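You operate a simulated robot arm through the tools that you are given. There is no shell and no other tool. Be economical: measure what you need, move in short steps, check, and stop when the job is done.

Carry out the task below with a simulated robot arm. There is one attempt and no reset: what you move stays moved.

TASK
Put one of the yellow cells from the cell bench on top of the white heat detector. Then take the orange cell and leave it on the cracked cover.
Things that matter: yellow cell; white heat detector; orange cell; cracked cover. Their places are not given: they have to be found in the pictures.

It is judged by the outcome, as a careful person would: the job done as asked, and still so three seconds after it is handed in. It fails if anything else is knocked over, pushed out of place, dropped, spilled or broken.

THE ROBOT
A 7-joint arm with a two-finger parallel gripper, fixed in place. Base frame: the origin is at the foot of the arm, x ahead of it, y to its left, z up; the work surface is at about z = 0. Lengths are in mm, angles in rad, forces in N, time in s.
With the tool pointing down near the work surface it reaches from about 220 to 580 mm from the base axis. Its first joint turns from -1.152 to 1.152 rad. Payload 2.5 kg.
Tool frame: the origin (TCP) lies between the finger pads and is the grasp point; the fingertips stand 23 mm ahead of it; z points along the fingers, y is the line along which they close. The gripper opens to 94 mm. The fingers are 38 mm wide and 10 mm thick; the gripper's body (54 by 96 mm) begins 39 mm behind the TCP.
Orientation is that of the tool frame in the base frame, as a unit quaternion [w, x, y, z]. With the fingers straight down and closing along the base's y, the tool's x points along the base's -x, its y along +y and its z along -z.

THE INTERFACE
- The arm moves only by the tool send_rows. Its argument "moves" is a list of rows, each an object (a shift or turn left out is 0, a gripper value left out holds the last) with "travel": the shift along the tool's x, y, z in mm, a list of three; "rotation": the turn, a rotation vector about the tool's x, y, z in rad, a list of three; "fingers": the opening, from 0 (shut) to 1 (fully open). In form: [{"travel": [x, y, z], "rotation": [rx, ry, rz], "fingers": fingers}, ...]. A call has 1 to 12 rows; each row is the pose to reach, as a shift and turn from the pose commanded when the call began, along the tool's axes at that moment. A row lasts 0.2 s, in which the tool goes at most 50 mm and 0.15 rad; a call with a longer step from one row to the next is refused whole, and so is a gripper value outside its range. A pose out of reach is approached as far as the arm can. The call stops where the force on the tool passes 40 N (or 10 N more than at its start, if that is more) or the arm is blocked; 0.2 s more then pass. The fingers move at their own pace (about 108 mm/s each) and stop on an object; they squeeze with about 21 N. The grip force told is the motor's: it shows also when the fingers shut on nothing. Time passes only in rows, and 0.2 s behind the last, so rows that repeat a pose let the fingers close. It gives the time, the measured TCP pose, the force on the tool (base axes), the opening and the grip force at its end, in the units of the frame above (readings bear some noise), and new pictures: "show" is both (left out), scene, wrist or none.
- Cameras (640 x 400 px; columns grow to the right, rows downward): "scene" is fixed at [103.7, -396.6, 546.6]; the picture's right is [0.93, -0.36, 0.00], its down [-0.20, -0.51, -0.84] and it looks along [0.30, 0.78, -0.55] (base axes); focal length 362 px, centre (320, 200). "wrist" rides on the gripper at [-39, 0, -44] in the tool frame; the picture's right is [0.00, -1.00, 0.00], its down [0.97, 0.00, -0.24] and it looks along [0.24, 0.00, 0.97] (tool axes); focal length 218 px, centre (320, 200).
- measure_at(camera, pixels): for up to 12 pixels [column, row] of the newest picture of that camera ("zoom" is the newest enlarged one), the place [x, y, z] in the base frame of the surface seen there, good to about 3 mm. No time passes.
- enlarge(camera, box): a new picture of the part [left, top, right, bottom] of that camera's present view, enlarged. No time passes.
- hand_in(): hands the job in; it is judged then, once.

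Work in short steps. Measure before you move; look again where a grasp or a placing could have gone wrong, and mend it. You have 80 turns and 120 pictures in all, the two below and enlarged ones among them. Open the gripper and draw the arm clear of the work before you hand the job in, unless the task says otherwise; then end with one line.

The tools are called after ">>>" as name(argument=value, ...) on one line, values as JSON. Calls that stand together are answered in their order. send_rows: Moves the arm, as the interface text tells. Its arguments: {"type":"object","properties":{"moves":{"type":"array"},"show":{"type":"string","enum":["both","scene","wrist","none"]}},"required":["moves"]} The other tools are called the same way: measure_at (camera, pixels) gives the place of the surface under pixels of a picture; enlarge (camera, box) takes an enlarged picture of a part of a camera's view; hand_in () hands the job in.

At the start:

```text
time: 0.0
tcp_pos: [323.8, 243.0, 286.1]
tcp_rot: [0.0, 0.0, 1.0, 0.0]
contact_force: [-0.1, 0.6, -0.5]
gripper_width: 94.1
gripper_force: 0.1
```

scene: 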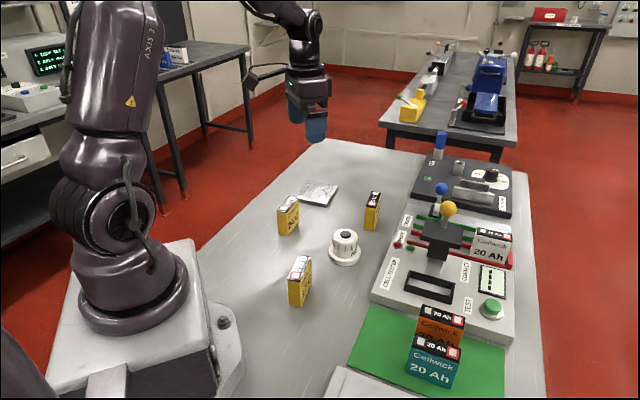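
wrist: 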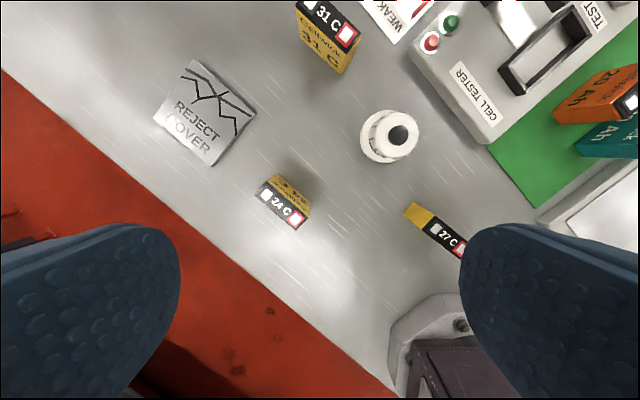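

I see three yellow cells, a white detector at scene (345,247), a cracked cover at (317,193) and an orange cell at (440,325). I'll enlarge and measure.

>>> enlarge(camera="scene", box=[260, 160, 420, 320])

>>> enlarge(camera="scene", box=[340, 180, 540, 400])

>>> measure_at(camera="scene", pixels=[[345, 233], [345, 262], [294, 203], [283, 232], [375, 194], [305, 258], [292, 273], [442, 312], [438, 345], [300, 196], [339, 187], [320, 193]])

>>> measure_at(camera="wrist", pixels=[[193, 62], [255, 115], [212, 165], [154, 118], [262, 190], [300, 226], [390, 137], [435, 226], [463, 252], [300, 8], [347, 40], [408, 208]])

```text
2.50 times, centred on (340, 240) of scene
```

zoom: 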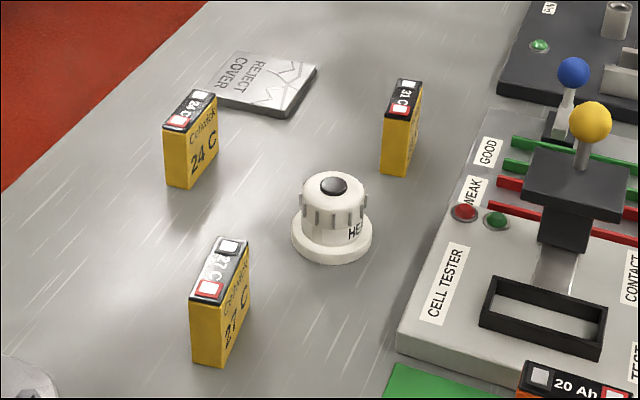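

```text
1.82 times, centred on (440, 290) of scene
```

zoom: 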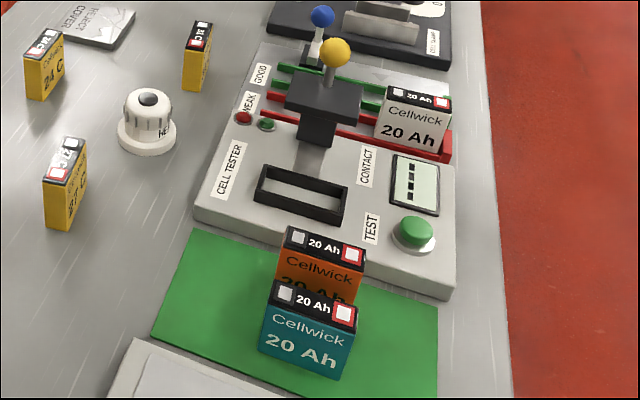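

```text
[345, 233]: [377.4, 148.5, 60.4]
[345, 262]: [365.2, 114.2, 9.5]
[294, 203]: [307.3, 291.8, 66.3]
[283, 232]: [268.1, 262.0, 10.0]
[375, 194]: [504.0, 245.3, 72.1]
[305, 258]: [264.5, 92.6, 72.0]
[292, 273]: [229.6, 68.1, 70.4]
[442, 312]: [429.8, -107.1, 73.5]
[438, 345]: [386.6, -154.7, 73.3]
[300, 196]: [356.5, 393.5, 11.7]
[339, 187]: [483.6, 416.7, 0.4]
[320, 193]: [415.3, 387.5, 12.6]
```

```text
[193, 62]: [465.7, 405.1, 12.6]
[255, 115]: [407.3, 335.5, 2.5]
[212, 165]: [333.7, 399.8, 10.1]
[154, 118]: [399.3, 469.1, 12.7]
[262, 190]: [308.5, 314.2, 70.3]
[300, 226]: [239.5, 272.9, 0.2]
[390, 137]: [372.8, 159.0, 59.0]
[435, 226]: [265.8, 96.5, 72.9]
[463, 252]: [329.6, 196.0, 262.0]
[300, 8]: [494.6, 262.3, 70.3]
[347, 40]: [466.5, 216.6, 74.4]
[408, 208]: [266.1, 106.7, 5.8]
```

The yellow cells are about 72 tall and the detector top is at z≈60. I'll move above the detector for a top view.

>>> send_rows(moves=[{"travel": [-16, -30, 0]}, {"travel": [-32, -60, 10]}, {"travel": [-48, -88, 20]}, {"travel": [-48, -88, 20]}])

>>> enlarge(camera="wrist", box=[180, 60, 460, 235])

```text
time: 1.0
tcp_pos: [371.4, 152.6, 263.1]
tcp_rot: [0.0, 0.0, 1.0, 0.0]
contact_force: [0.1, -0.4, 0.0]
gripper_width: 93.9
gripper_force: 0.0
```

scene: 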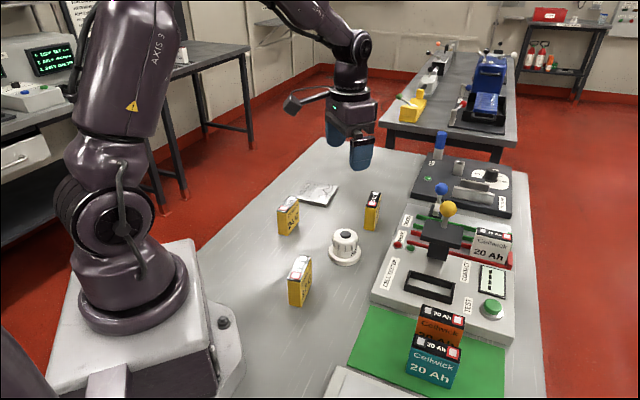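
wrist: 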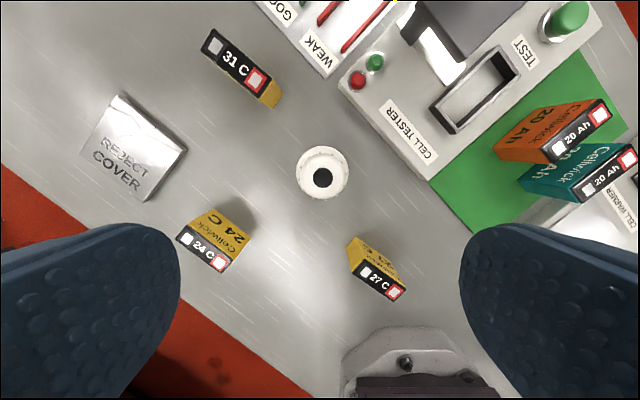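

```text
2.29 times, centred on (320, 148) of wrist
```

zoom: 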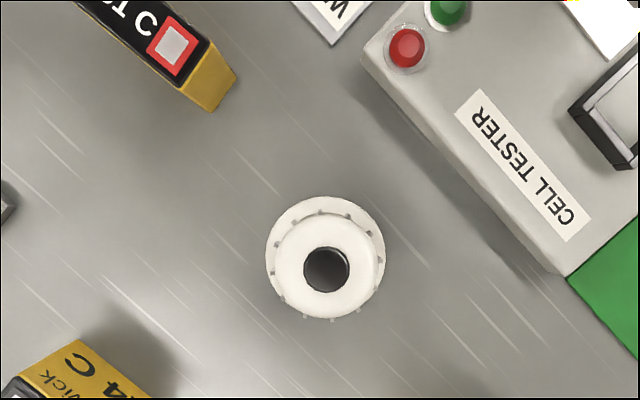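

Measuring the detector top, knob, and cell top corners.

>>> measure_at(camera="zoom", pixels=[[327, 269], [290, 265], [362, 265], [327, 230], [327, 305], [308, 269], [345, 269], [272, 245], [380, 235]])

>>> measure_at(camera="wrist", pixels=[[211, 30], [203, 48], [272, 75], [260, 95], [184, 226], [178, 238], [228, 260], [220, 271], [362, 259], [355, 272], [404, 288], [394, 300]])

>>> measure_at(camera="wrist", pixels=[[542, 146], [603, 99], [613, 115], [552, 164], [574, 186], [631, 144], [586, 202], [639, 157], [126, 94], [187, 148], [145, 202], [83, 155]])

>>> enlarge(camera="wrist", box=[480, 80, 640, 220])

```text
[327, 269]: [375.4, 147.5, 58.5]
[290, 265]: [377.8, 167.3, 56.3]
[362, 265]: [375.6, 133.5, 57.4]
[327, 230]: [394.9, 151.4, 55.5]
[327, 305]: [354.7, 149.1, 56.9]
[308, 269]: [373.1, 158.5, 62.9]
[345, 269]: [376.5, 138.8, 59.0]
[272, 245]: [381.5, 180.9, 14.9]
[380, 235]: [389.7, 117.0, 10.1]
```

```text
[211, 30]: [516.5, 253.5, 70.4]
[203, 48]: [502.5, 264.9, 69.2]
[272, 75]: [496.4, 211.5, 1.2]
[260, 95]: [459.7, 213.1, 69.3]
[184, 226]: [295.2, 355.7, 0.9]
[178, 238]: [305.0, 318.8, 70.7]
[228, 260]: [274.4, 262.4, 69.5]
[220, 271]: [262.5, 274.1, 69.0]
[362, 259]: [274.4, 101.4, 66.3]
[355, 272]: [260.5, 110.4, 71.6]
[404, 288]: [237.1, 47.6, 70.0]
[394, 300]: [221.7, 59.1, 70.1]
```

```text
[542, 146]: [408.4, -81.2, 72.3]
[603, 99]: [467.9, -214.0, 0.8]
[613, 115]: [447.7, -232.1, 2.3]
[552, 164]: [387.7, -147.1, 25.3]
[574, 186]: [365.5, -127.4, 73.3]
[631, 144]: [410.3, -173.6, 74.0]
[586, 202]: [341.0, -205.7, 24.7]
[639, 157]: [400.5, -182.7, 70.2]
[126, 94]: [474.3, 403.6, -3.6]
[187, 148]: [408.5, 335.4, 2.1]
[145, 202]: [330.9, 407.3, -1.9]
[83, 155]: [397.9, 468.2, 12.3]
```

```text
2.86 times, centred on (560, 150) of wrist
```

zoom: 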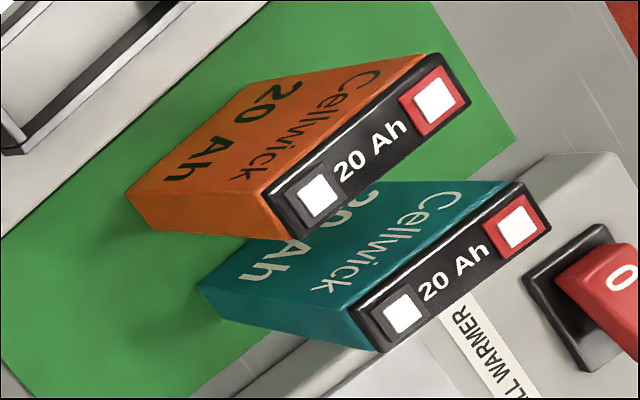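

Zooming in on the detector top's profile.

>>> enlarge(camera="scene", box=[320, 222, 370, 272])

>>> measure_at(camera="zoom", pixels=[[320, 90], [300, 90], [340, 90], [280, 85], [360, 85], [320, 70], [320, 110], [320, 125], [250, 100], [390, 100], [320, 60], [320, 140]])

```text
8.00 times, centred on (345, 247) of scene
```

zoom: 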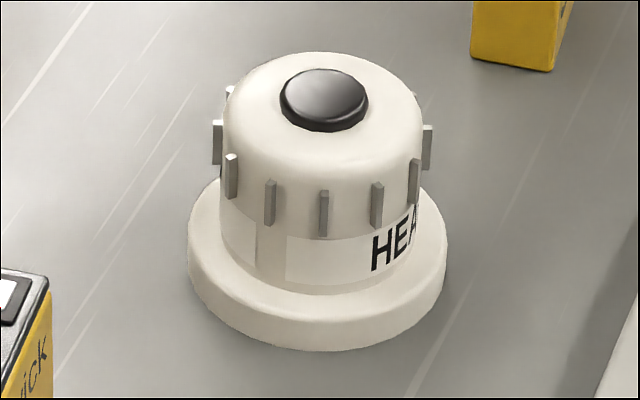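

```text
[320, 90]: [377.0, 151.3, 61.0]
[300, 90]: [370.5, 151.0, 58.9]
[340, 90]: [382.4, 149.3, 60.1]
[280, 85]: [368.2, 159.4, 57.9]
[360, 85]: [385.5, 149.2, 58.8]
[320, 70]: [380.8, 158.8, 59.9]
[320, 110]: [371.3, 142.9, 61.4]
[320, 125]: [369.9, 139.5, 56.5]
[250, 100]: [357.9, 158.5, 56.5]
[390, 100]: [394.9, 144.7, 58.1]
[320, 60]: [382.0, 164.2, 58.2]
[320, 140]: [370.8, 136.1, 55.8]
```

The knob is flat-topped, centred at ≈(376.5, 149), z≈60. I'll take the 24 C cell (top centre ≈(290,290), long axis at ≈46°): move over it and turn so the fingers close across its thin side.

>>> send_rows(moves=[{"travel": [14, 23, 0], "rotation": [0, 0, -0.135]}, {"travel": [28, 46, 10], "rotation": [0, 0, -0.27]}, {"travel": [42, 69, 25], "rotation": [0, 0, -0.405]}, {"travel": [56, 92, 45], "rotation": [0, 0, -0.54]}, {"travel": [70, 115, 65], "rotation": [0, 0, -0.675]}, {"travel": [82, 137, 80], "rotation": [0, 0, -0.81]}, {"travel": [82, 137, 80], "rotation": [0, 0, -0.81]}, {"travel": [82, 137, 80], "rotation": [0, 0, -0.81]}])

```text
time: 2.8
tcp_pos: [289.3, 290.6, 183.6]
tcp_rot: [0.0, -0.395, 0.919, 0.0]
contact_force: [-1.0, -0.6, -0.6]
gripper_width: 94.1
gripper_force: 0.0
```

scene: 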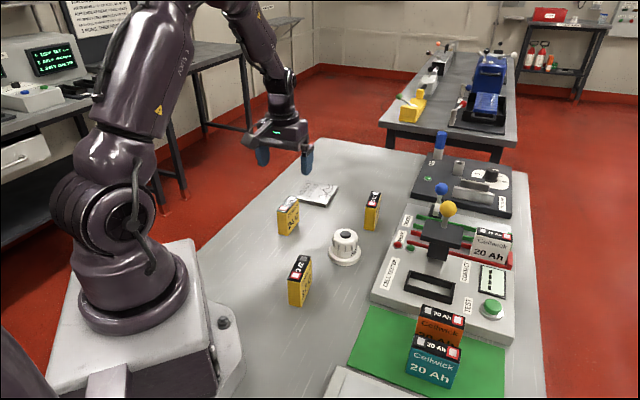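
wrist: 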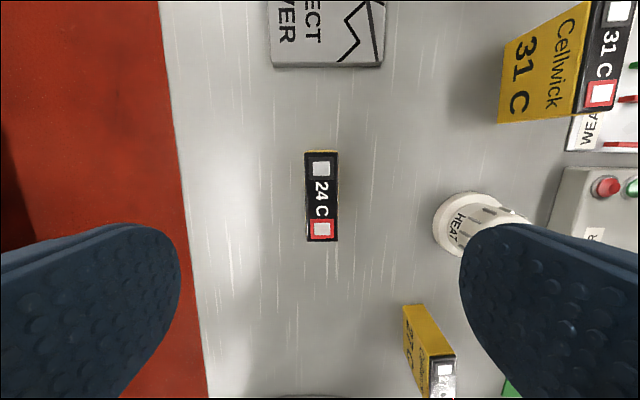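

The cell is nicely aligned at (322,197). Fine-measuring before the descent.

>>> measure_at(camera="wrist", pixels=[[320, 156], [322, 238], [309, 197], [335, 197], [321, 197], [310, 160], [312, 236], [334, 160], [334, 236]])

```text
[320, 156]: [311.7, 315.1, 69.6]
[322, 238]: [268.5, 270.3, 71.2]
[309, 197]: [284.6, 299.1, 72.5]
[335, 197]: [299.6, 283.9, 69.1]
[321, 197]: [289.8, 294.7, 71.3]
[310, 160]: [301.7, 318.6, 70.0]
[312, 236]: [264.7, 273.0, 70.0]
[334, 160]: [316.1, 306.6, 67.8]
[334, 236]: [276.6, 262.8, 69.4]
```

Centre ≈(290.5,291.5), matching the TCP. Descend to z≈45 and close.

>>> send_rows(moves=[{"travel": [0, 0, 35]}, {"travel": [0, 0, 70]}, {"travel": [0, 0, 105]}, {"travel": [0, 0, 138]}, {"travel": [0, 0, 138]}, {"travel": [0, 0, 138], "fingers": 0}, {"travel": [0, 0, 138], "fingers": 0}, {"travel": [0, 0, 138], "fingers": 0}, {"travel": [0, 0, 138], "fingers": 0}])

```text
time: 4.8
tcp_pos: [291.1, 290.9, 45.4]
tcp_rot: [0.0, -0.394, 0.919, 0.0]
contact_force: [0.0, -0.1, 0.2]
gripper_width: 25.7
gripper_force: 20.8
```

scene: 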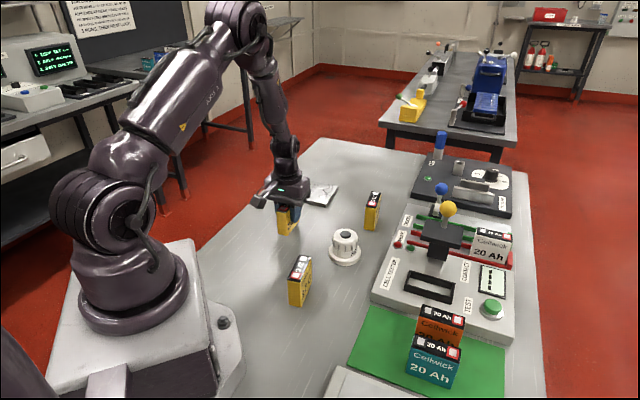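
wrist: 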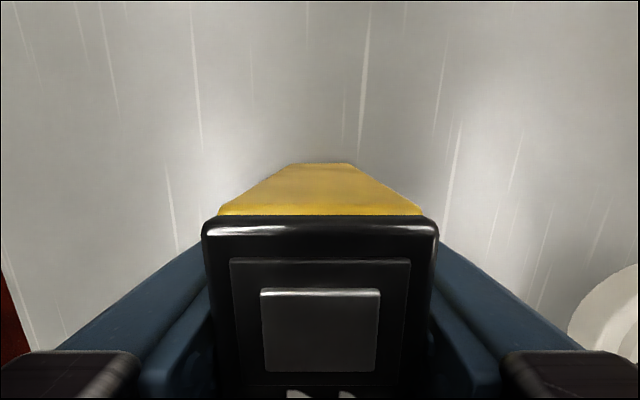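

Gripped at 25.7 mm width. Lift 110, then travel over the detector.

>>> send_rows(moves=[{"travel": [0, 0, -25]}, {"travel": [0, 0, -60]}, {"travel": [0, 0, -95]}, {"travel": [0, 0, -110]}, {"travel": [9, -32, -110]}, {"travel": [18, -64, -110]}, {"travel": [26, -96, -110]}, {"travel": [35, -128, -110]}, {"travel": [40, -150, -110]}, {"travel": [43.7, -159.9, -110]}, {"travel": [43.7, -159.9, -110]}, {"travel": [43.7, -159.9, -110]}])

>>> enlarge(camera="scene", box=[280, 140, 420, 280])

```text
time: 7.4
tcp_pos: [374.4, 147.8, 157.3]
tcp_rot: [0.0, -0.393, 0.919, 0.0]
contact_force: [0.2, 0.0, -3.7]
gripper_width: 25.8
gripper_force: 21.2
```

scene: 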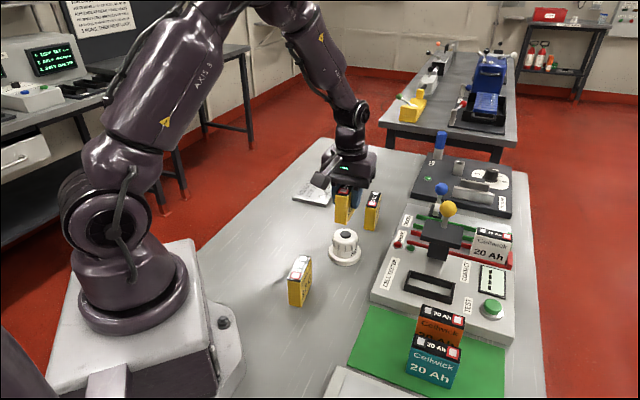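
wrist: 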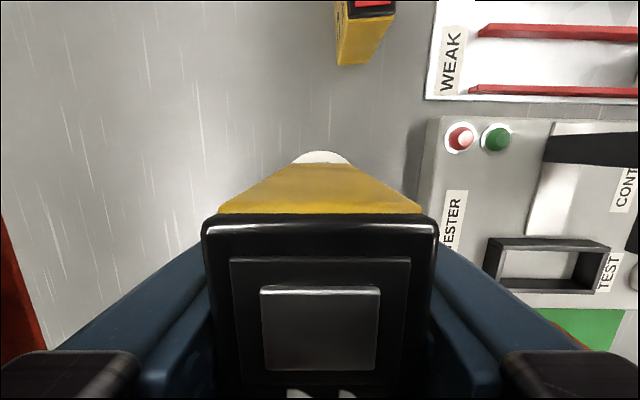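

```text
2.86 times, centred on (350, 210) of scene
```

zoom: 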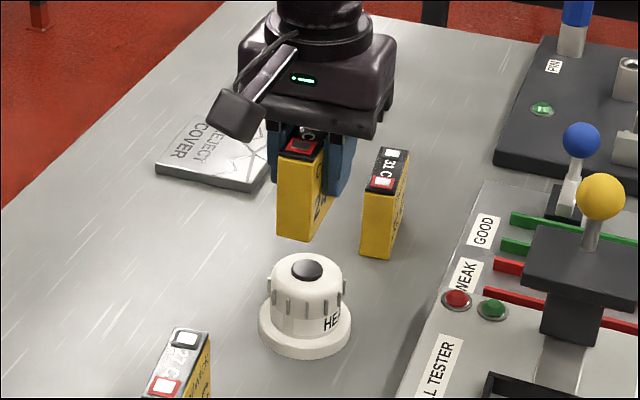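

Nudge 1.5 mm and descend to just above the knob.

>>> send_rows(moves=[{"travel": [-1.5, 0, 15]}, {"travel": [-1.5, 0, 30]}, {"travel": [-1.5, 0, 40]}, {"travel": [-1.5, 0, 45]}, {"travel": [-1.5, 0, 45]}])

>>> enlarge(camera="scene", box=[310, 190, 380, 270])

```text
time: 8.6
tcp_pos: [377.1, 150.2, 113.0]
tcp_rot: [0.0, -0.393, 0.919, 0.0]
contact_force: [0.6, 0.6, -2.1]
gripper_width: 25.8
gripper_force: 21.4
```

scene: 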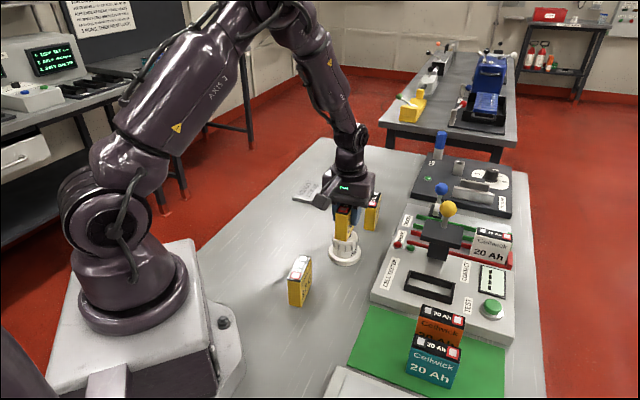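
wrist: 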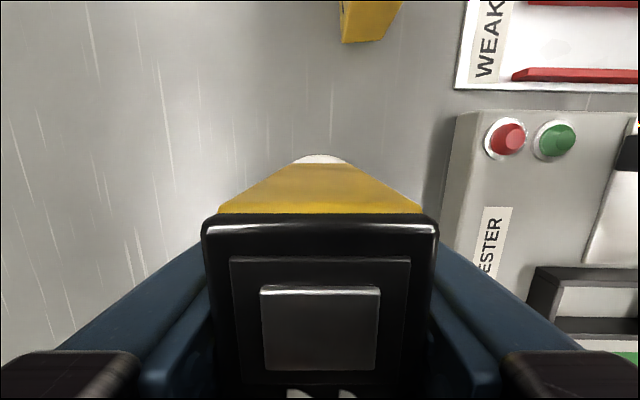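

```text
5.00 times, centred on (345, 230) of scene
```

zoom: 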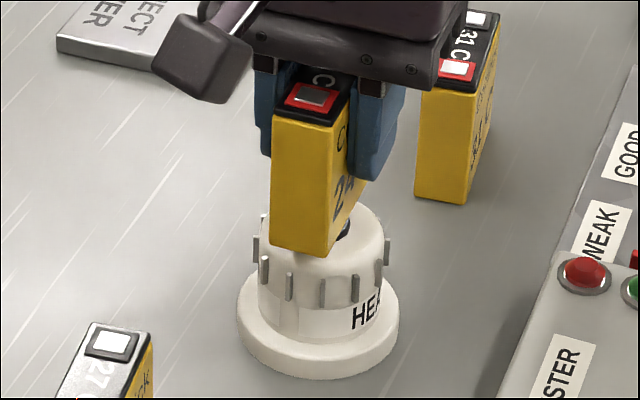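

Checking the cell's alignment by measuring its bottom edges.

>>> measure_at(camera="zoom", pixels=[[275, 240], [321, 254], [298, 246], [330, 250], [345, 225], [358, 200], [346, 230], [278, 125], [325, 130]])

```text
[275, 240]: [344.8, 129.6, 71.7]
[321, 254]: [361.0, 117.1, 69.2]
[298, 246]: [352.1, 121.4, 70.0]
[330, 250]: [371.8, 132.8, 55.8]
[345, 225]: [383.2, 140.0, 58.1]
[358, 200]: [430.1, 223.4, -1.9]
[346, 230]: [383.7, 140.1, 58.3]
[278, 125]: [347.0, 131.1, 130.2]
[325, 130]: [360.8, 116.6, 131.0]
```

The cell is within ~3 mm of centre. Shift 2.5 mm along its long axis and lower in small steps until contact.

>>> send_rows(moves=[{"travel": [-2.5, 0, 0]}, {"travel": [-2.5, 0, 2]}, {"travel": [-2.5, 0, 4]}, {"travel": [-2.5, 0, 4]}], show="none")

>>> enlarge(camera="scene", box=[310, 190, 380, 270])

```text
time: 9.6
tcp_pos: [377.3, 152.0, 108.2]
tcp_rot: [-0.001, -0.394, 0.919, 0.0]
contact_force: [0.7, 0.6, -3.1]
gripper_width: 25.8
gripper_force: 20.7
```

```text
5.00 times, centred on (345, 230) of scene
```

zoom: 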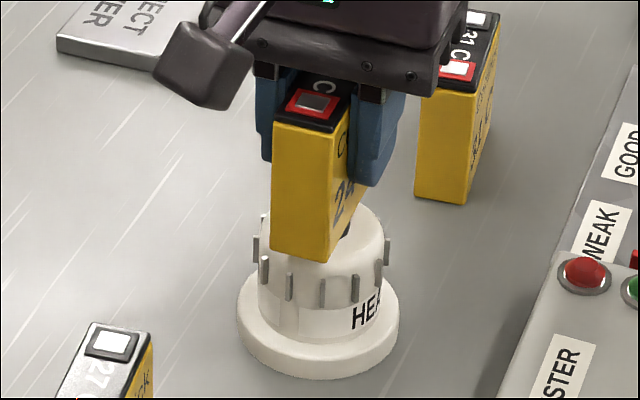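

No contact yet (force just the weight). Continuing in ~0.7 mm rows.

>>> send_rows(moves=[{"travel": [0, 0, 0.7]}, {"travel": [0, 0, 1.4]}, {"travel": [0, 0, 1.4]}], show="none")

```text
time: 10.4
tcp_pos: [378.2, 152.2, 107.2]
tcp_rot: [0.0, -0.394, 0.919, 0.0]
contact_force: [-0.1, 0.1, -2.3]
gripper_width: 25.9
gripper_force: 21.6
```

>>> send_rows(moves=[{"travel": [0, 0, 0.7]}, {"travel": [0, 0, 1.4]}, {"travel": [0, 0, 1.4]}], show="none")

```text
time: 11.2
tcp_pos: [378.3, 152.1, 105.9]
tcp_rot: [0.0, -0.394, 0.919, 0.0]
contact_force: [0.0, 0.8, -3.1]
gripper_width: 26.0
gripper_force: 21.3
```

>>> send_rows(moves=[{"travel": [0, 0, 0.7]}, {"travel": [0, 0, 1.4]}, {"travel": [0, 0, 1.4]}], show="none")

>>> enlarge(camera="scene", box=[310, 190, 380, 270])

```text
time: 12.0
tcp_pos: [377.5, 151.0, 105.1]
tcp_rot: [0.0, -0.394, 0.919, -0.001]
contact_force: [-0.4, -0.7, -2.8]
gripper_width: 26.0
gripper_force: 20.6
```

```text
5.00 times, centred on (345, 230) of scene
```

zoom: 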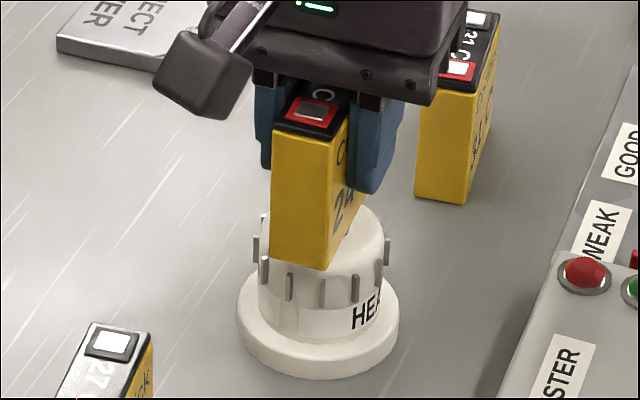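

>>> send_rows(moves=[{"travel": [0, 0, 0.7]}, {"travel": [0, 0, 1.4]}, {"travel": [0, 0, 1.4]}], show="none")

```text
time: 12.8
tcp_pos: [379.5, 152.0, 101.4]
tcp_rot: [0.0, -0.394, 0.919, 0.0]
contact_force: [0.1, 0.7, -2.5]
gripper_width: 25.9
gripper_force: 21.1
```

>>> send_rows(moves=[{"travel": [0, 0, 0.5]}, {"travel": [0, 0, 1]}, {"travel": [0, 0, 1]}], show="none")

>>> enlarge(camera="scene", box=[310, 190, 380, 270])

>>> measure_at(camera="zoom", pixels=[[275, 250], [321, 268], [298, 257], [345, 253], [278, 150], [325, 150]])

```text
time: 13.6
tcp_pos: [378.3, 151.9, 101.6]
tcp_rot: [0.0, -0.394, 0.919, 0.0]
contact_force: [-2.3, -1.6, 7.2]
gripper_width: 26.0
gripper_force: 21.2
```

```text
5.00 times, centred on (345, 230) of scene
```

zoom: 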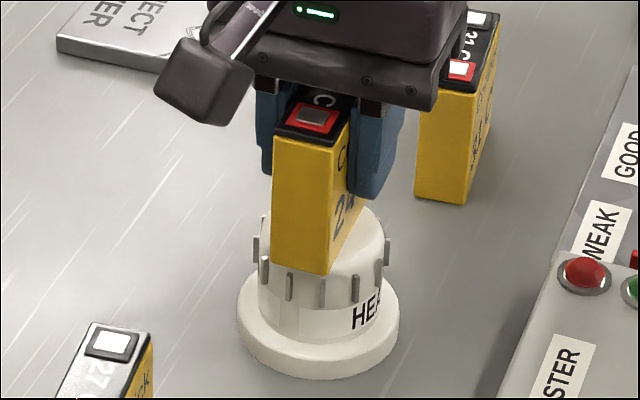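

```text
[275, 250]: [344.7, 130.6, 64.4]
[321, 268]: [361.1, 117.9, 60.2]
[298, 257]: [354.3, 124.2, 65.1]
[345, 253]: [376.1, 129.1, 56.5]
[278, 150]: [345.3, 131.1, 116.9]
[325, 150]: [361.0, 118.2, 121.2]
```

Contact is made (force −2.5 → +7 N) and the cell is centred at ≈(375,147.5). Open partly and check.

>>> send_rows(moves=[{"travel": [0, 0, -0.3]}, {"travel": [0, 0, -0.3], "fingers": 0.36}, {"travel": [0, 0, -0.3], "fingers": 0.45}, {"travel": [0, 0, -0.3], "fingers": 0.55}, {"travel": [0, 0, -0.3], "fingers": 0.55}])

>>> enlarge(camera="scene", box=[310, 190, 380, 270])

```text
time: 14.8
tcp_pos: [377.2, 152.0, 103.0]
tcp_rot: [0.001, -0.394, 0.919, 0.0]
contact_force: [0.2, 0.3, -0.5]
gripper_width: 51.4
gripper_force: 0.1
```

scene: 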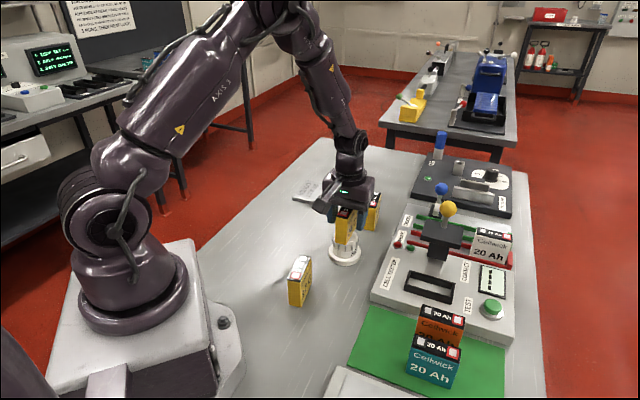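
wrist: 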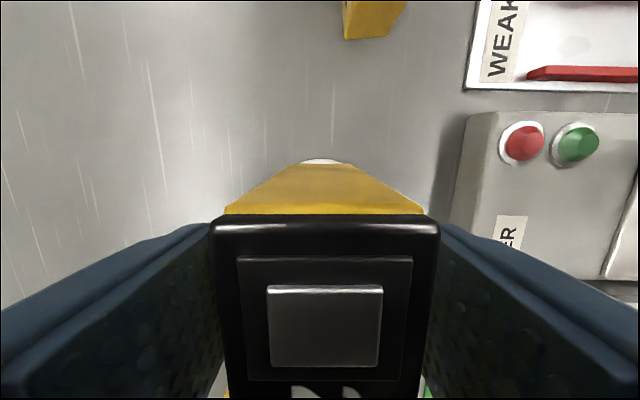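

```text
5.00 times, centred on (345, 230) of scene
```

zoom: 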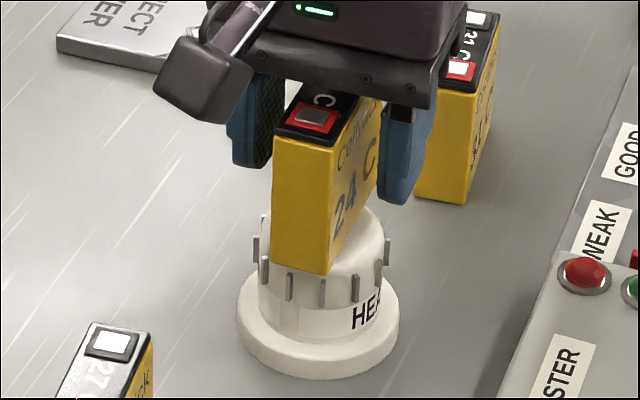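

The cell stands alone on the detector. Rise straight up clear of it.

>>> send_rows(moves=[{"travel": [0, 0, -15]}, {"travel": [0, 0, -45]}, {"travel": [0, 0, -90]}, {"travel": [0, 0, -135]}, {"travel": [0, 0, -160]}, {"travel": [0, 0, -160]}], show="scene")

>>> measure_at(camera="scene", pixels=[[425, 307], [461, 317], [425, 303], [466, 316], [419, 338], [455, 348], [449, 203], [440, 235], [440, 187], [440, 330]])

```text
time: 16.2
tcp_pos: [377.8, 151.3, 263.1]
tcp_rot: [0.0, -0.394, 0.919, 0.0]
contact_force: [-0.5, -0.8, -0.2]
gripper_width: 51.8
gripper_force: 0.0
```

scene: 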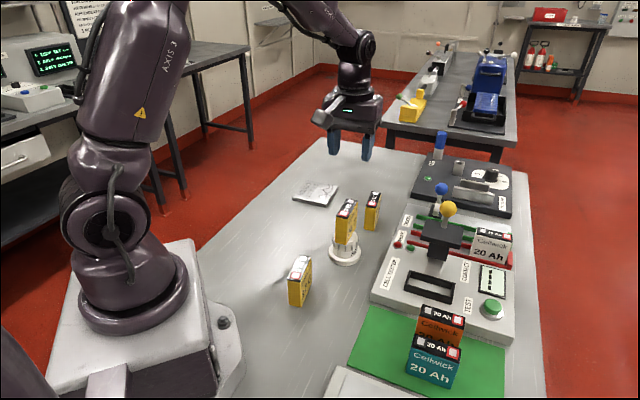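

```text
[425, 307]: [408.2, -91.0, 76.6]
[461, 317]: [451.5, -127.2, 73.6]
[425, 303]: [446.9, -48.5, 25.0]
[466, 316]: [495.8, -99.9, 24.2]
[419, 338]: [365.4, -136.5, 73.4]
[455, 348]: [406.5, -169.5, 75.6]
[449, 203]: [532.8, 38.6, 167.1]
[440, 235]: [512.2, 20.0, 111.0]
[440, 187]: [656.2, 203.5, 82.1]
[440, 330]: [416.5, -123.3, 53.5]
```

Cell is stable on the detector. Now move over the orange cell at height, turning 1.6 rad.

>>> send_rows(moves=[{"travel": [13, -18, 0], "rotation": [0, 0, 0.14]}, {"travel": [27, -37, 0], "rotation": [0, 0, 0.28]}, {"travel": [41, -56, 0], "rotation": [0, 0, 0.42]}, {"travel": [55, -75, 0], "rotation": [0, 0, 0.56]}, {"travel": [69, -94, 0], "rotation": [0, 0, 0.7]}, {"travel": [83, -114, 0], "rotation": [0, 0, 0.84]}, {"travel": [97, -133, 0], "rotation": [0, 0, 0.98]}, {"travel": [111, -152, 0], "rotation": [0, 0, 1.12]}, {"travel": [125, -172, 0], "rotation": [0, 0, 1.26]}, {"travel": [139, -191, 0], "rotation": [0, 0, 1.4]}, {"travel": [150, -206, 0], "rotation": [0, 0, 1.54]}, {"travel": [153, -210, 0], "rotation": [0, 0, 1.6]}])

```text
time: 18.8
tcp_pos: [423.9, -103.9, 261.3]
tcp_rot: [0.0, 0.385, 0.923, 0.0]
contact_force: [0.8, 0.9, 0.0]
gripper_width: 51.8
gripper_force: 0.0
```

scene: 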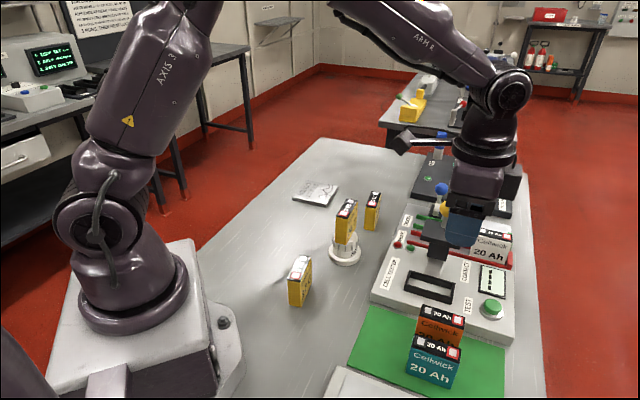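
wrist: 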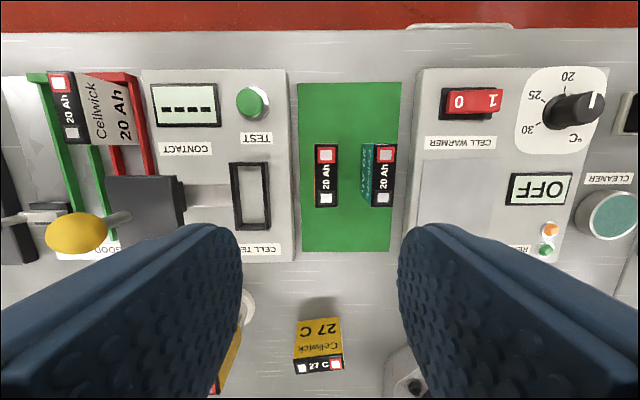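

Well aligned: orange at (326,176), teal at (384,176). Measuring both plus the tester edge.

>>> measure_at(camera="wrist", pixels=[[326, 148], [326, 204], [318, 176], [335, 176], [326, 176], [376, 176], [391, 176], [317, 150], [336, 203], [290, 176], [236, 200], [292, 230]])

>>> enlarge(camera="wrist", box=[270, 120, 430, 230])

```text
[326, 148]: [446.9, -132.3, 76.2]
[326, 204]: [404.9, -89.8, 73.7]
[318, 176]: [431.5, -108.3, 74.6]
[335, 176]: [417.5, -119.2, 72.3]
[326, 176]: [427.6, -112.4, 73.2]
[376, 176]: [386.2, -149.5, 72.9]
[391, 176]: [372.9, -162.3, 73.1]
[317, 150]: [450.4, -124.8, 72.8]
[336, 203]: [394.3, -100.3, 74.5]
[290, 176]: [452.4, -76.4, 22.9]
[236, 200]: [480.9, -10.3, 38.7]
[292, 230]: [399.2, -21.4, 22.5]
```

```text
3.64 times, centred on (350, 175) of wrist
```

zoom: 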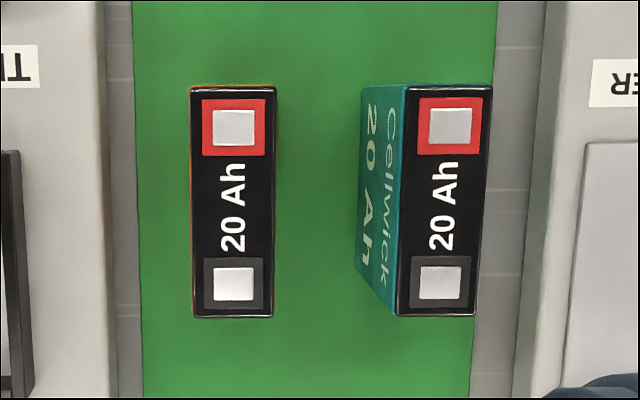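

Orange centre ≈(426,-111.5). Correct the offset and descend to z≈120, then check.

>>> send_rows(moves=[{"travel": [-6.7, -4.7, 10]}, {"travel": [-6.7, -4.7, 50]}, {"travel": [-6.7, -4.7, 90]}, {"travel": [-6.7, -4.7, 130]}, {"travel": [-6.7, -4.7, 140]}, {"travel": [-6.7, -4.7, 140]}])

```text
time: 20.2
tcp_pos: [428.0, -112.2, 121.8]
tcp_rot: [0.0, 0.385, 0.923, -0.001]
contact_force: [0.0, 0.9, 1.1]
gripper_width: 51.9
gripper_force: 0.0
```

scene: 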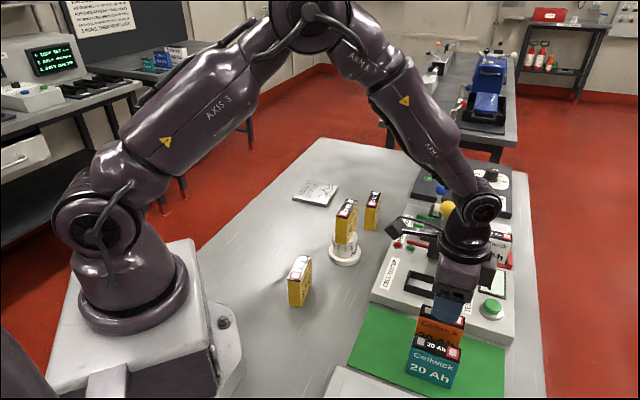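
wrist: 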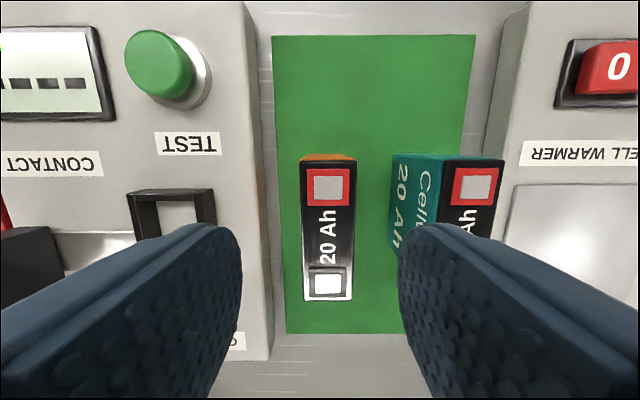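

The cell is ~3 mm right of centre (px 328). Shift, narrow slightly, descend to z≈52 (tips above tester top at 23), and grip.

>>> send_rows(moves=[{"travel": [0, -3.2, 5], "fingers": 0.47}, {"travel": [0, -3.2, 25]}, {"travel": [0, -3.2, 50]}, {"travel": [0, -3.2, 69]}, {"travel": [0, -3.2, 69]}, {"travel": [0, -3.2, 69], "fingers": 0}, {"travel": [0, -3.2, 69], "fingers": 0}, {"travel": [0, -3.2, 69], "fingers": 0}])

```text
time: 22.0
tcp_pos: [424.6, -112.0, 52.7]
tcp_rot: [0.0, 0.385, 0.923, 0.0]
contact_force: [-0.1, -1.6, -0.1]
gripper_width: 25.9
gripper_force: 21.7
```

scene: 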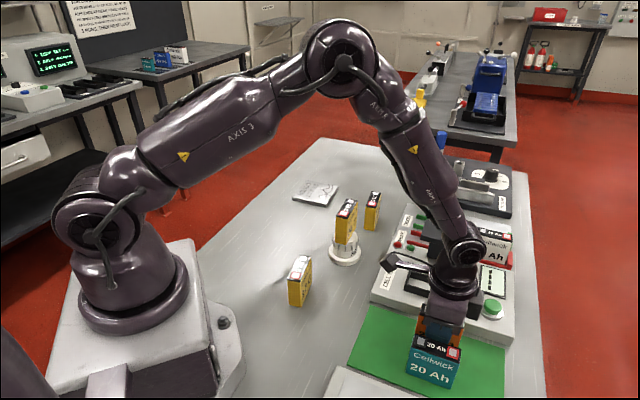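
wrist: 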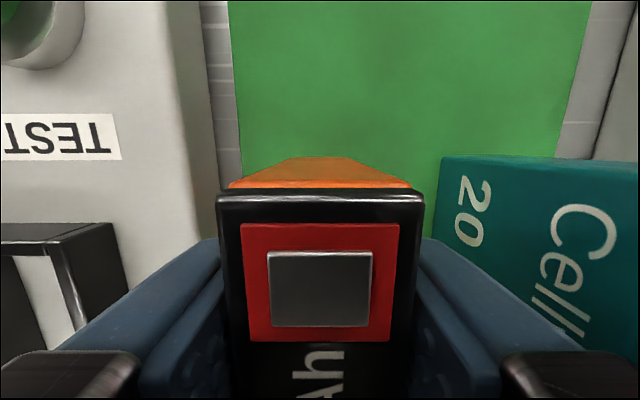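

Gripped. Lift 215 mm straight up.

>>> send_rows(moves=[{"travel": [0, 0, -15]}, {"travel": [0, 0, -45]}, {"travel": [0, 0, -85]}, {"travel": [0, 0, -125]}, {"travel": [0, 0, -165]}, {"travel": [0, 0, -200]}, {"travel": [0, 0, -215]}, {"travel": [0, 0, -215]}], show="scene")

```text
time: 23.8
tcp_pos: [423.6, -112.8, 269.0]
tcp_rot: [0.001, 0.385, 0.923, 0.0]
contact_force: [0.0, -0.9, -2.7]
gripper_width: 25.5
gripper_force: 20.7
```

scene: 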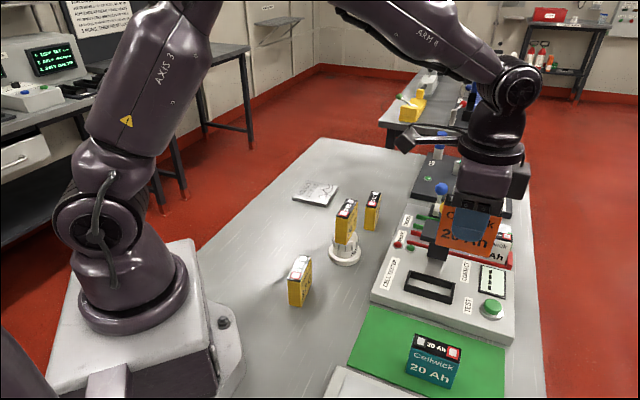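

Now carry it half-way toward the cover at height, turning −0.8 rad.

>>> send_rows(moves=[{"travel": [10, 9, 0], "rotation": [0, 0, -0.04]}, {"travel": [27, 23, 0], "rotation": [0, 0, -0.11]}, {"travel": [45, 39, 0], "rotation": [0, 0, -0.19]}, {"travel": [63, 55, 0], "rotation": [0, 0, -0.27]}, {"travel": [81, 71, 0], "rotation": [0, 0, -0.35]}, {"travel": [99, 87, 0], "rotation": [0, 0, -0.43]}, {"travel": [117, 103, 0], "rotation": [0, 0, -0.51]}, {"travel": [135, 119, 0], "rotation": [0, 0, -0.59]}, {"travel": [153, 135, 0], "rotation": [0, 0, -0.67]}, {"travel": [171, 150, 0], "rotation": [0, 0, -0.74]}, {"travel": [184, 160, 0], "rotation": [0, 0, -0.78]}, {"travel": [190, 165, 0], "rotation": [0, 0, -0.8]}], show="scene")

```text
time: 26.4
tcp_pos: [405.7, 139.7, 268.3]
tcp_rot: [0.0, -0.005, 1.0, -0.001]
contact_force: [0.4, -0.5, -3.6]
gripper_width: 26.0
gripper_force: 21.3
```

scene: 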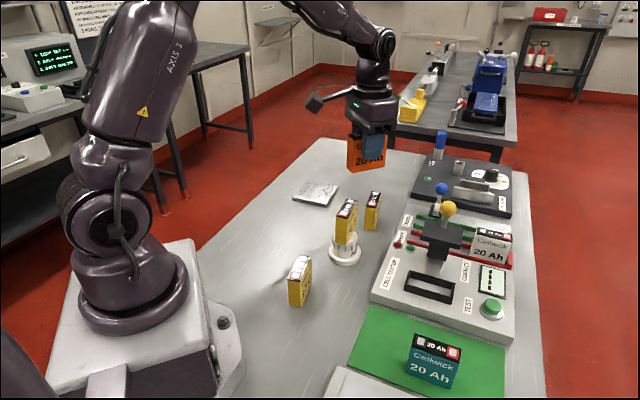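

Second half: over the cover at (390,391), turning the rest and lowering to z≈170.

>>> send_rows(moves=[{"travel": [1, 12, 0], "rotation": [0, 0, -0.04]}, {"travel": [2, 34, 0], "rotation": [0, 0, -0.11]}, {"travel": [3, 58, 0], "rotation": [0, 0, -0.19]}, {"travel": [4, 82, 0], "rotation": [0, 0, -0.27]}, {"travel": [6, 106, 5], "rotation": [0, 0, -0.35]}, {"travel": [7, 130, 15], "rotation": [0, 0, -0.43]}, {"travel": [8, 154, 28], "rotation": [0, 0, -0.51]}, {"travel": [9, 178, 42], "rotation": [0, 0, -0.58]}, {"travel": [11, 202, 58], "rotation": [0, 0, -0.65]}, {"travel": [12, 226, 74], "rotation": [0, 0, -0.71]}, {"travel": [13, 243, 88], "rotation": [0, 0, -0.75]}, {"travel": [13, 251, 98], "rotation": [0, 0, -0.775]}])

>>> measure_at(camera="scene", pixels=[[294, 196], [307, 182], [338, 187], [329, 205], [316, 193], [325, 193]])

```text
time: 29.0
tcp_pos: [391.5, 388.0, 169.8]
tcp_rot: [0.0, -0.383, 0.924, 0.0]
contact_force: [0.3, -0.2, -2.5]
gripper_width: 25.9
gripper_force: 21.1
```

scene: 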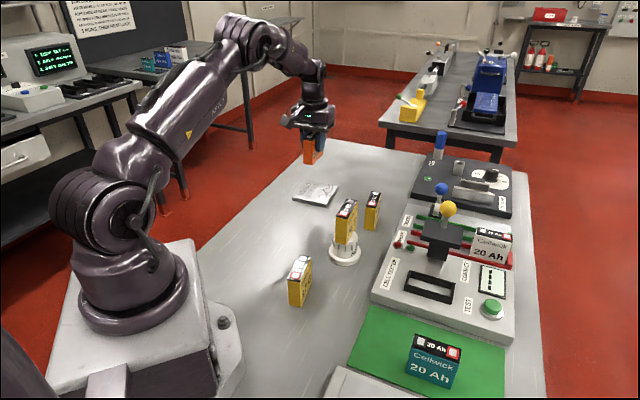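
wrist: 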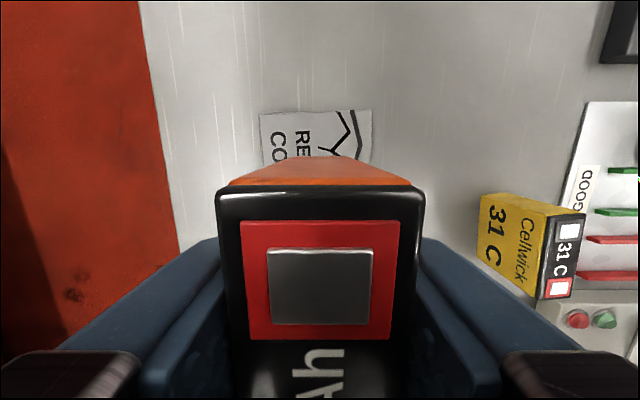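

```text
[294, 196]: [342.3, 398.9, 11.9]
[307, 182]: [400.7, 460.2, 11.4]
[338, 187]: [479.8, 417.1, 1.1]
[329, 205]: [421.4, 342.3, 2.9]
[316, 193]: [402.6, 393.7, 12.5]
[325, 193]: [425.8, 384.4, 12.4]
```

The cover's centre is ~(401,402); shift 13 mm outward and descend to just above it.

>>> send_rows(moves=[{"travel": [-13, 0, 0]}, {"travel": [-13, 0, 30]}, {"travel": [-13, 0, 60]}, {"travel": [-13, 0, 85]}, {"travel": [-13, 0, 95]}, {"travel": [-13, 0, 95]}])

>>> enlarge(camera="scene", box=[280, 140, 360, 220])

```text
time: 30.4
tcp_pos: [398.9, 398.2, 76.3]
tcp_rot: [0.0, -0.383, 0.924, 0.0]
contact_force: [0.2, 0.1, -2.5]
gripper_width: 26.0
gripper_force: 20.9
```

scene: 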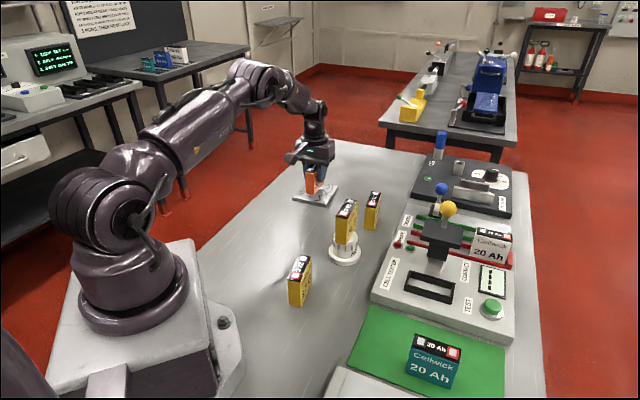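
wrist: 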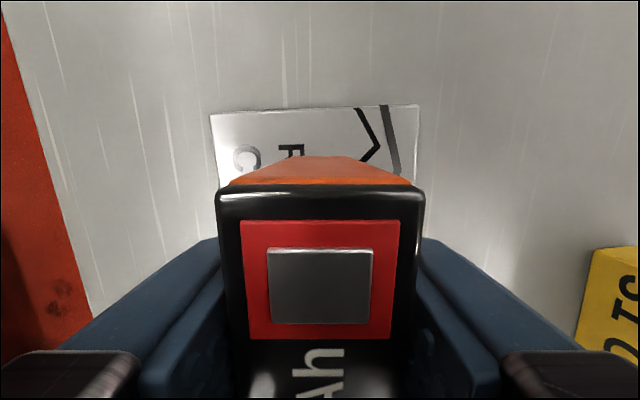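

```text
5.00 times, centred on (320, 180) of scene
```

zoom: 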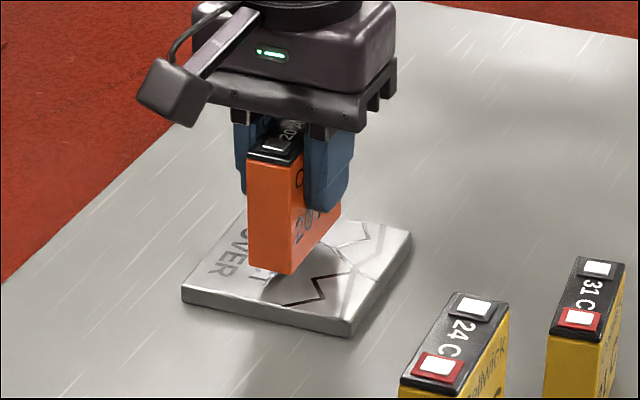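

Centred over the cover, about 10 mm above. Lower in small rows.

>>> send_rows(moves=[{"travel": [0, 0, 3]}, {"travel": [0, 0, 6]}, {"travel": [0, 0, 7]}, {"travel": [0, 0, 8]}, {"travel": [0, 0, 8]}], show="none")

```text
time: 31.6
tcp_pos: [400.3, 398.8, 67.9]
tcp_rot: [0.0, -0.382, 0.924, 0.0]
contact_force: [0.5, -0.5, -2.7]
gripper_width: 25.6
gripper_force: 20.6
```

>>> send_rows(moves=[{"travel": [0, 0, 0.8]}, {"travel": [0, 0, 1.6]}, {"travel": [0, 0, 1.6]}], show="none")

```text
time: 32.4
tcp_pos: [400.3, 397.8, 65.5]
tcp_rot: [-0.001, -0.383, 0.924, 0.0]
contact_force: [0.0, -0.6, -1.9]
gripper_width: 25.8
gripper_force: 20.6
```

>>> send_rows(moves=[{"travel": [0, 0, 0.6]}, {"travel": [0, 0, 1.2]}, {"travel": [0, 0, 1.2]}], show="none")

```text
time: 33.2
tcp_pos: [400.4, 397.2, 63.3]
tcp_rot: [0.0, -0.383, 0.924, 0.0]
contact_force: [0.1, -1.2, -2.4]
gripper_width: 26.3
gripper_force: 21.0
```

>>> send_rows(moves=[{"travel": [0, 0, 0.6]}, {"travel": [0, 0, 1.2]}, {"travel": [0, 0, 1.2]}], show="none")

>>> enlarge(camera="scene", box=[280, 140, 360, 220])

```text
time: 34.0
tcp_pos: [400.0, 397.1, 61.6]
tcp_rot: [0.0, -0.383, 0.924, -0.001]
contact_force: [0.6, 0.0, -2.2]
gripper_width: 26.0
gripper_force: 20.6
```

```text
5.00 times, centred on (320, 180) of scene
```

zoom: 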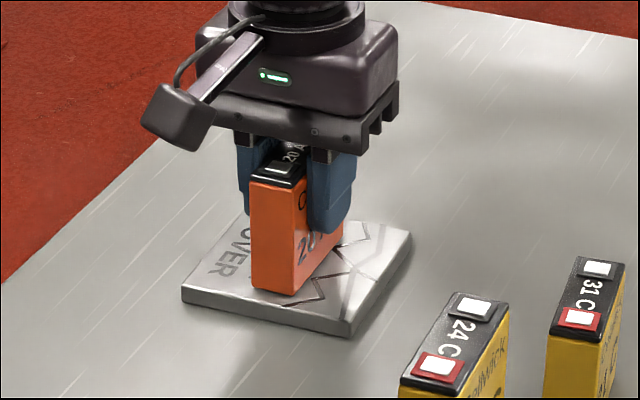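

>>> send_rows(moves=[{"travel": [0, 0, 0.5]}, {"travel": [0, 0, 1.0]}, {"travel": [0, 0, 1.0]}], show="none")

```text
time: 34.8
tcp_pos: [401.2, 396.9, 61.8]
tcp_rot: [0.0, -0.382, 0.924, 0.001]
contact_force: [0.1, -0.6, -2.3]
gripper_width: 25.8
gripper_force: 21.1
```

>>> send_rows(moves=[{"travel": [0, 0, 0.5]}, {"travel": [0, 0, 1.0]}, {"travel": [0, 0, 1.0]}], show="none")

```text
time: 35.6
tcp_pos: [401.1, 397.9, 61.5]
tcp_rot: [0.0, -0.383, 0.924, 0.0]
contact_force: [-0.8, 1.1, 1.8]
gripper_width: 25.9
gripper_force: 21.4
```

Contact felt (−2.3 → +1.8 N). Open and check.

>>> send_rows(moves=[{"travel": [0, 0, 0]}, {"fingers": 0.36}, {"fingers": 0.45}, {"fingers": 0.55}, {"fingers": 0.55}], show="none")

>>> enlarge(camera="scene", box=[280, 140, 360, 220])

```text
time: 36.8
tcp_pos: [400.8, 397.1, 61.5]
tcp_rot: [0.0, -0.383, 0.924, 0.0]
contact_force: [-0.8, -0.1, 0.2]
gripper_width: 51.8
gripper_force: 0.0
```

```text
5.00 times, centred on (320, 180) of scene
```

zoom: 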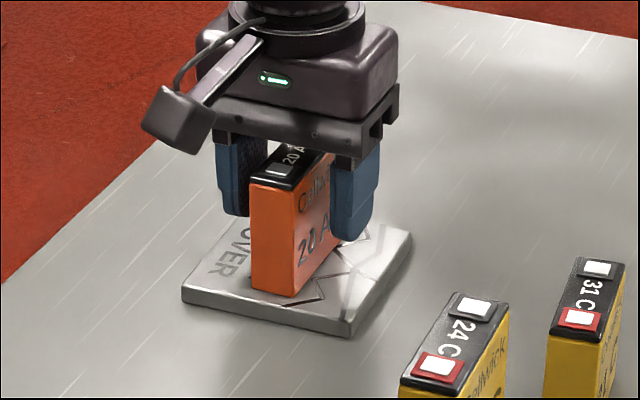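

The orange cell stands on the cover. Withdraw upward and back.

>>> send_rows(moves=[{"travel": [0, 0, -15]}, {"travel": [0, 0, -45]}, {"travel": [0, 0, -85]}, {"travel": [0, 0, -125]}, {"travel": [15, 0, -160]}, {"travel": [45, 0, -190], "fingers": 1}, {"travel": [80, 0, -200]}, {"travel": [80, 0, -200]}])

>>> enlarge(camera="scene", box=[280, 150, 400, 270])

```text
time: 38.6
tcp_pos: [343.5, 342.1, 260.8]
tcp_rot: [0.0, -0.382, 0.924, 0.0]
contact_force: [0.1, -0.4, -0.4]
gripper_width: 94.3
gripper_force: 0.0
```

scene: 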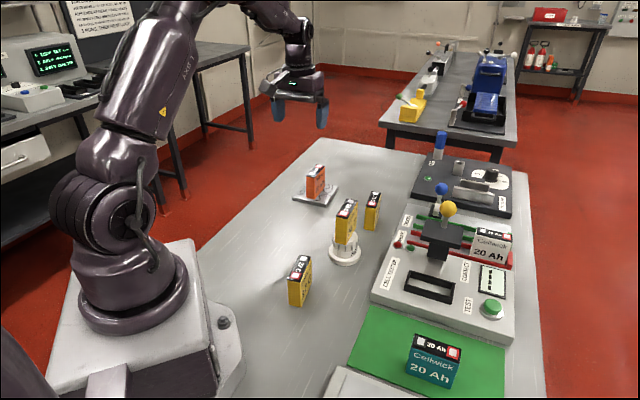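
wrist: 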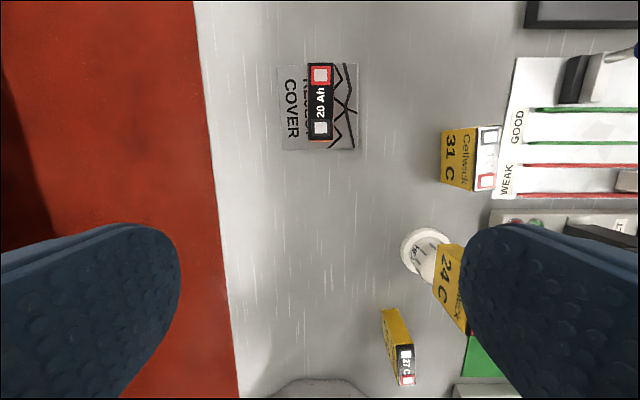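

```text
3.33 times, centred on (340, 210) of scene
```

zoom: 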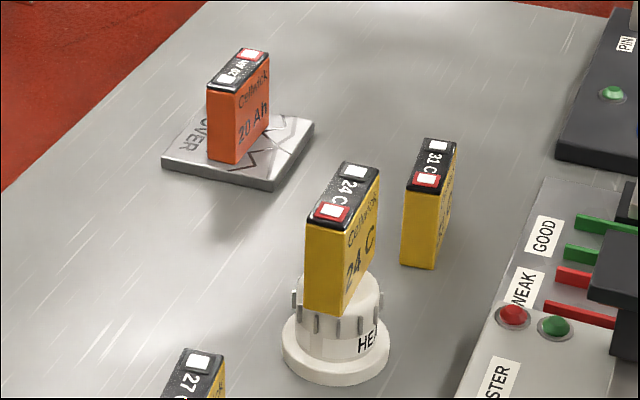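

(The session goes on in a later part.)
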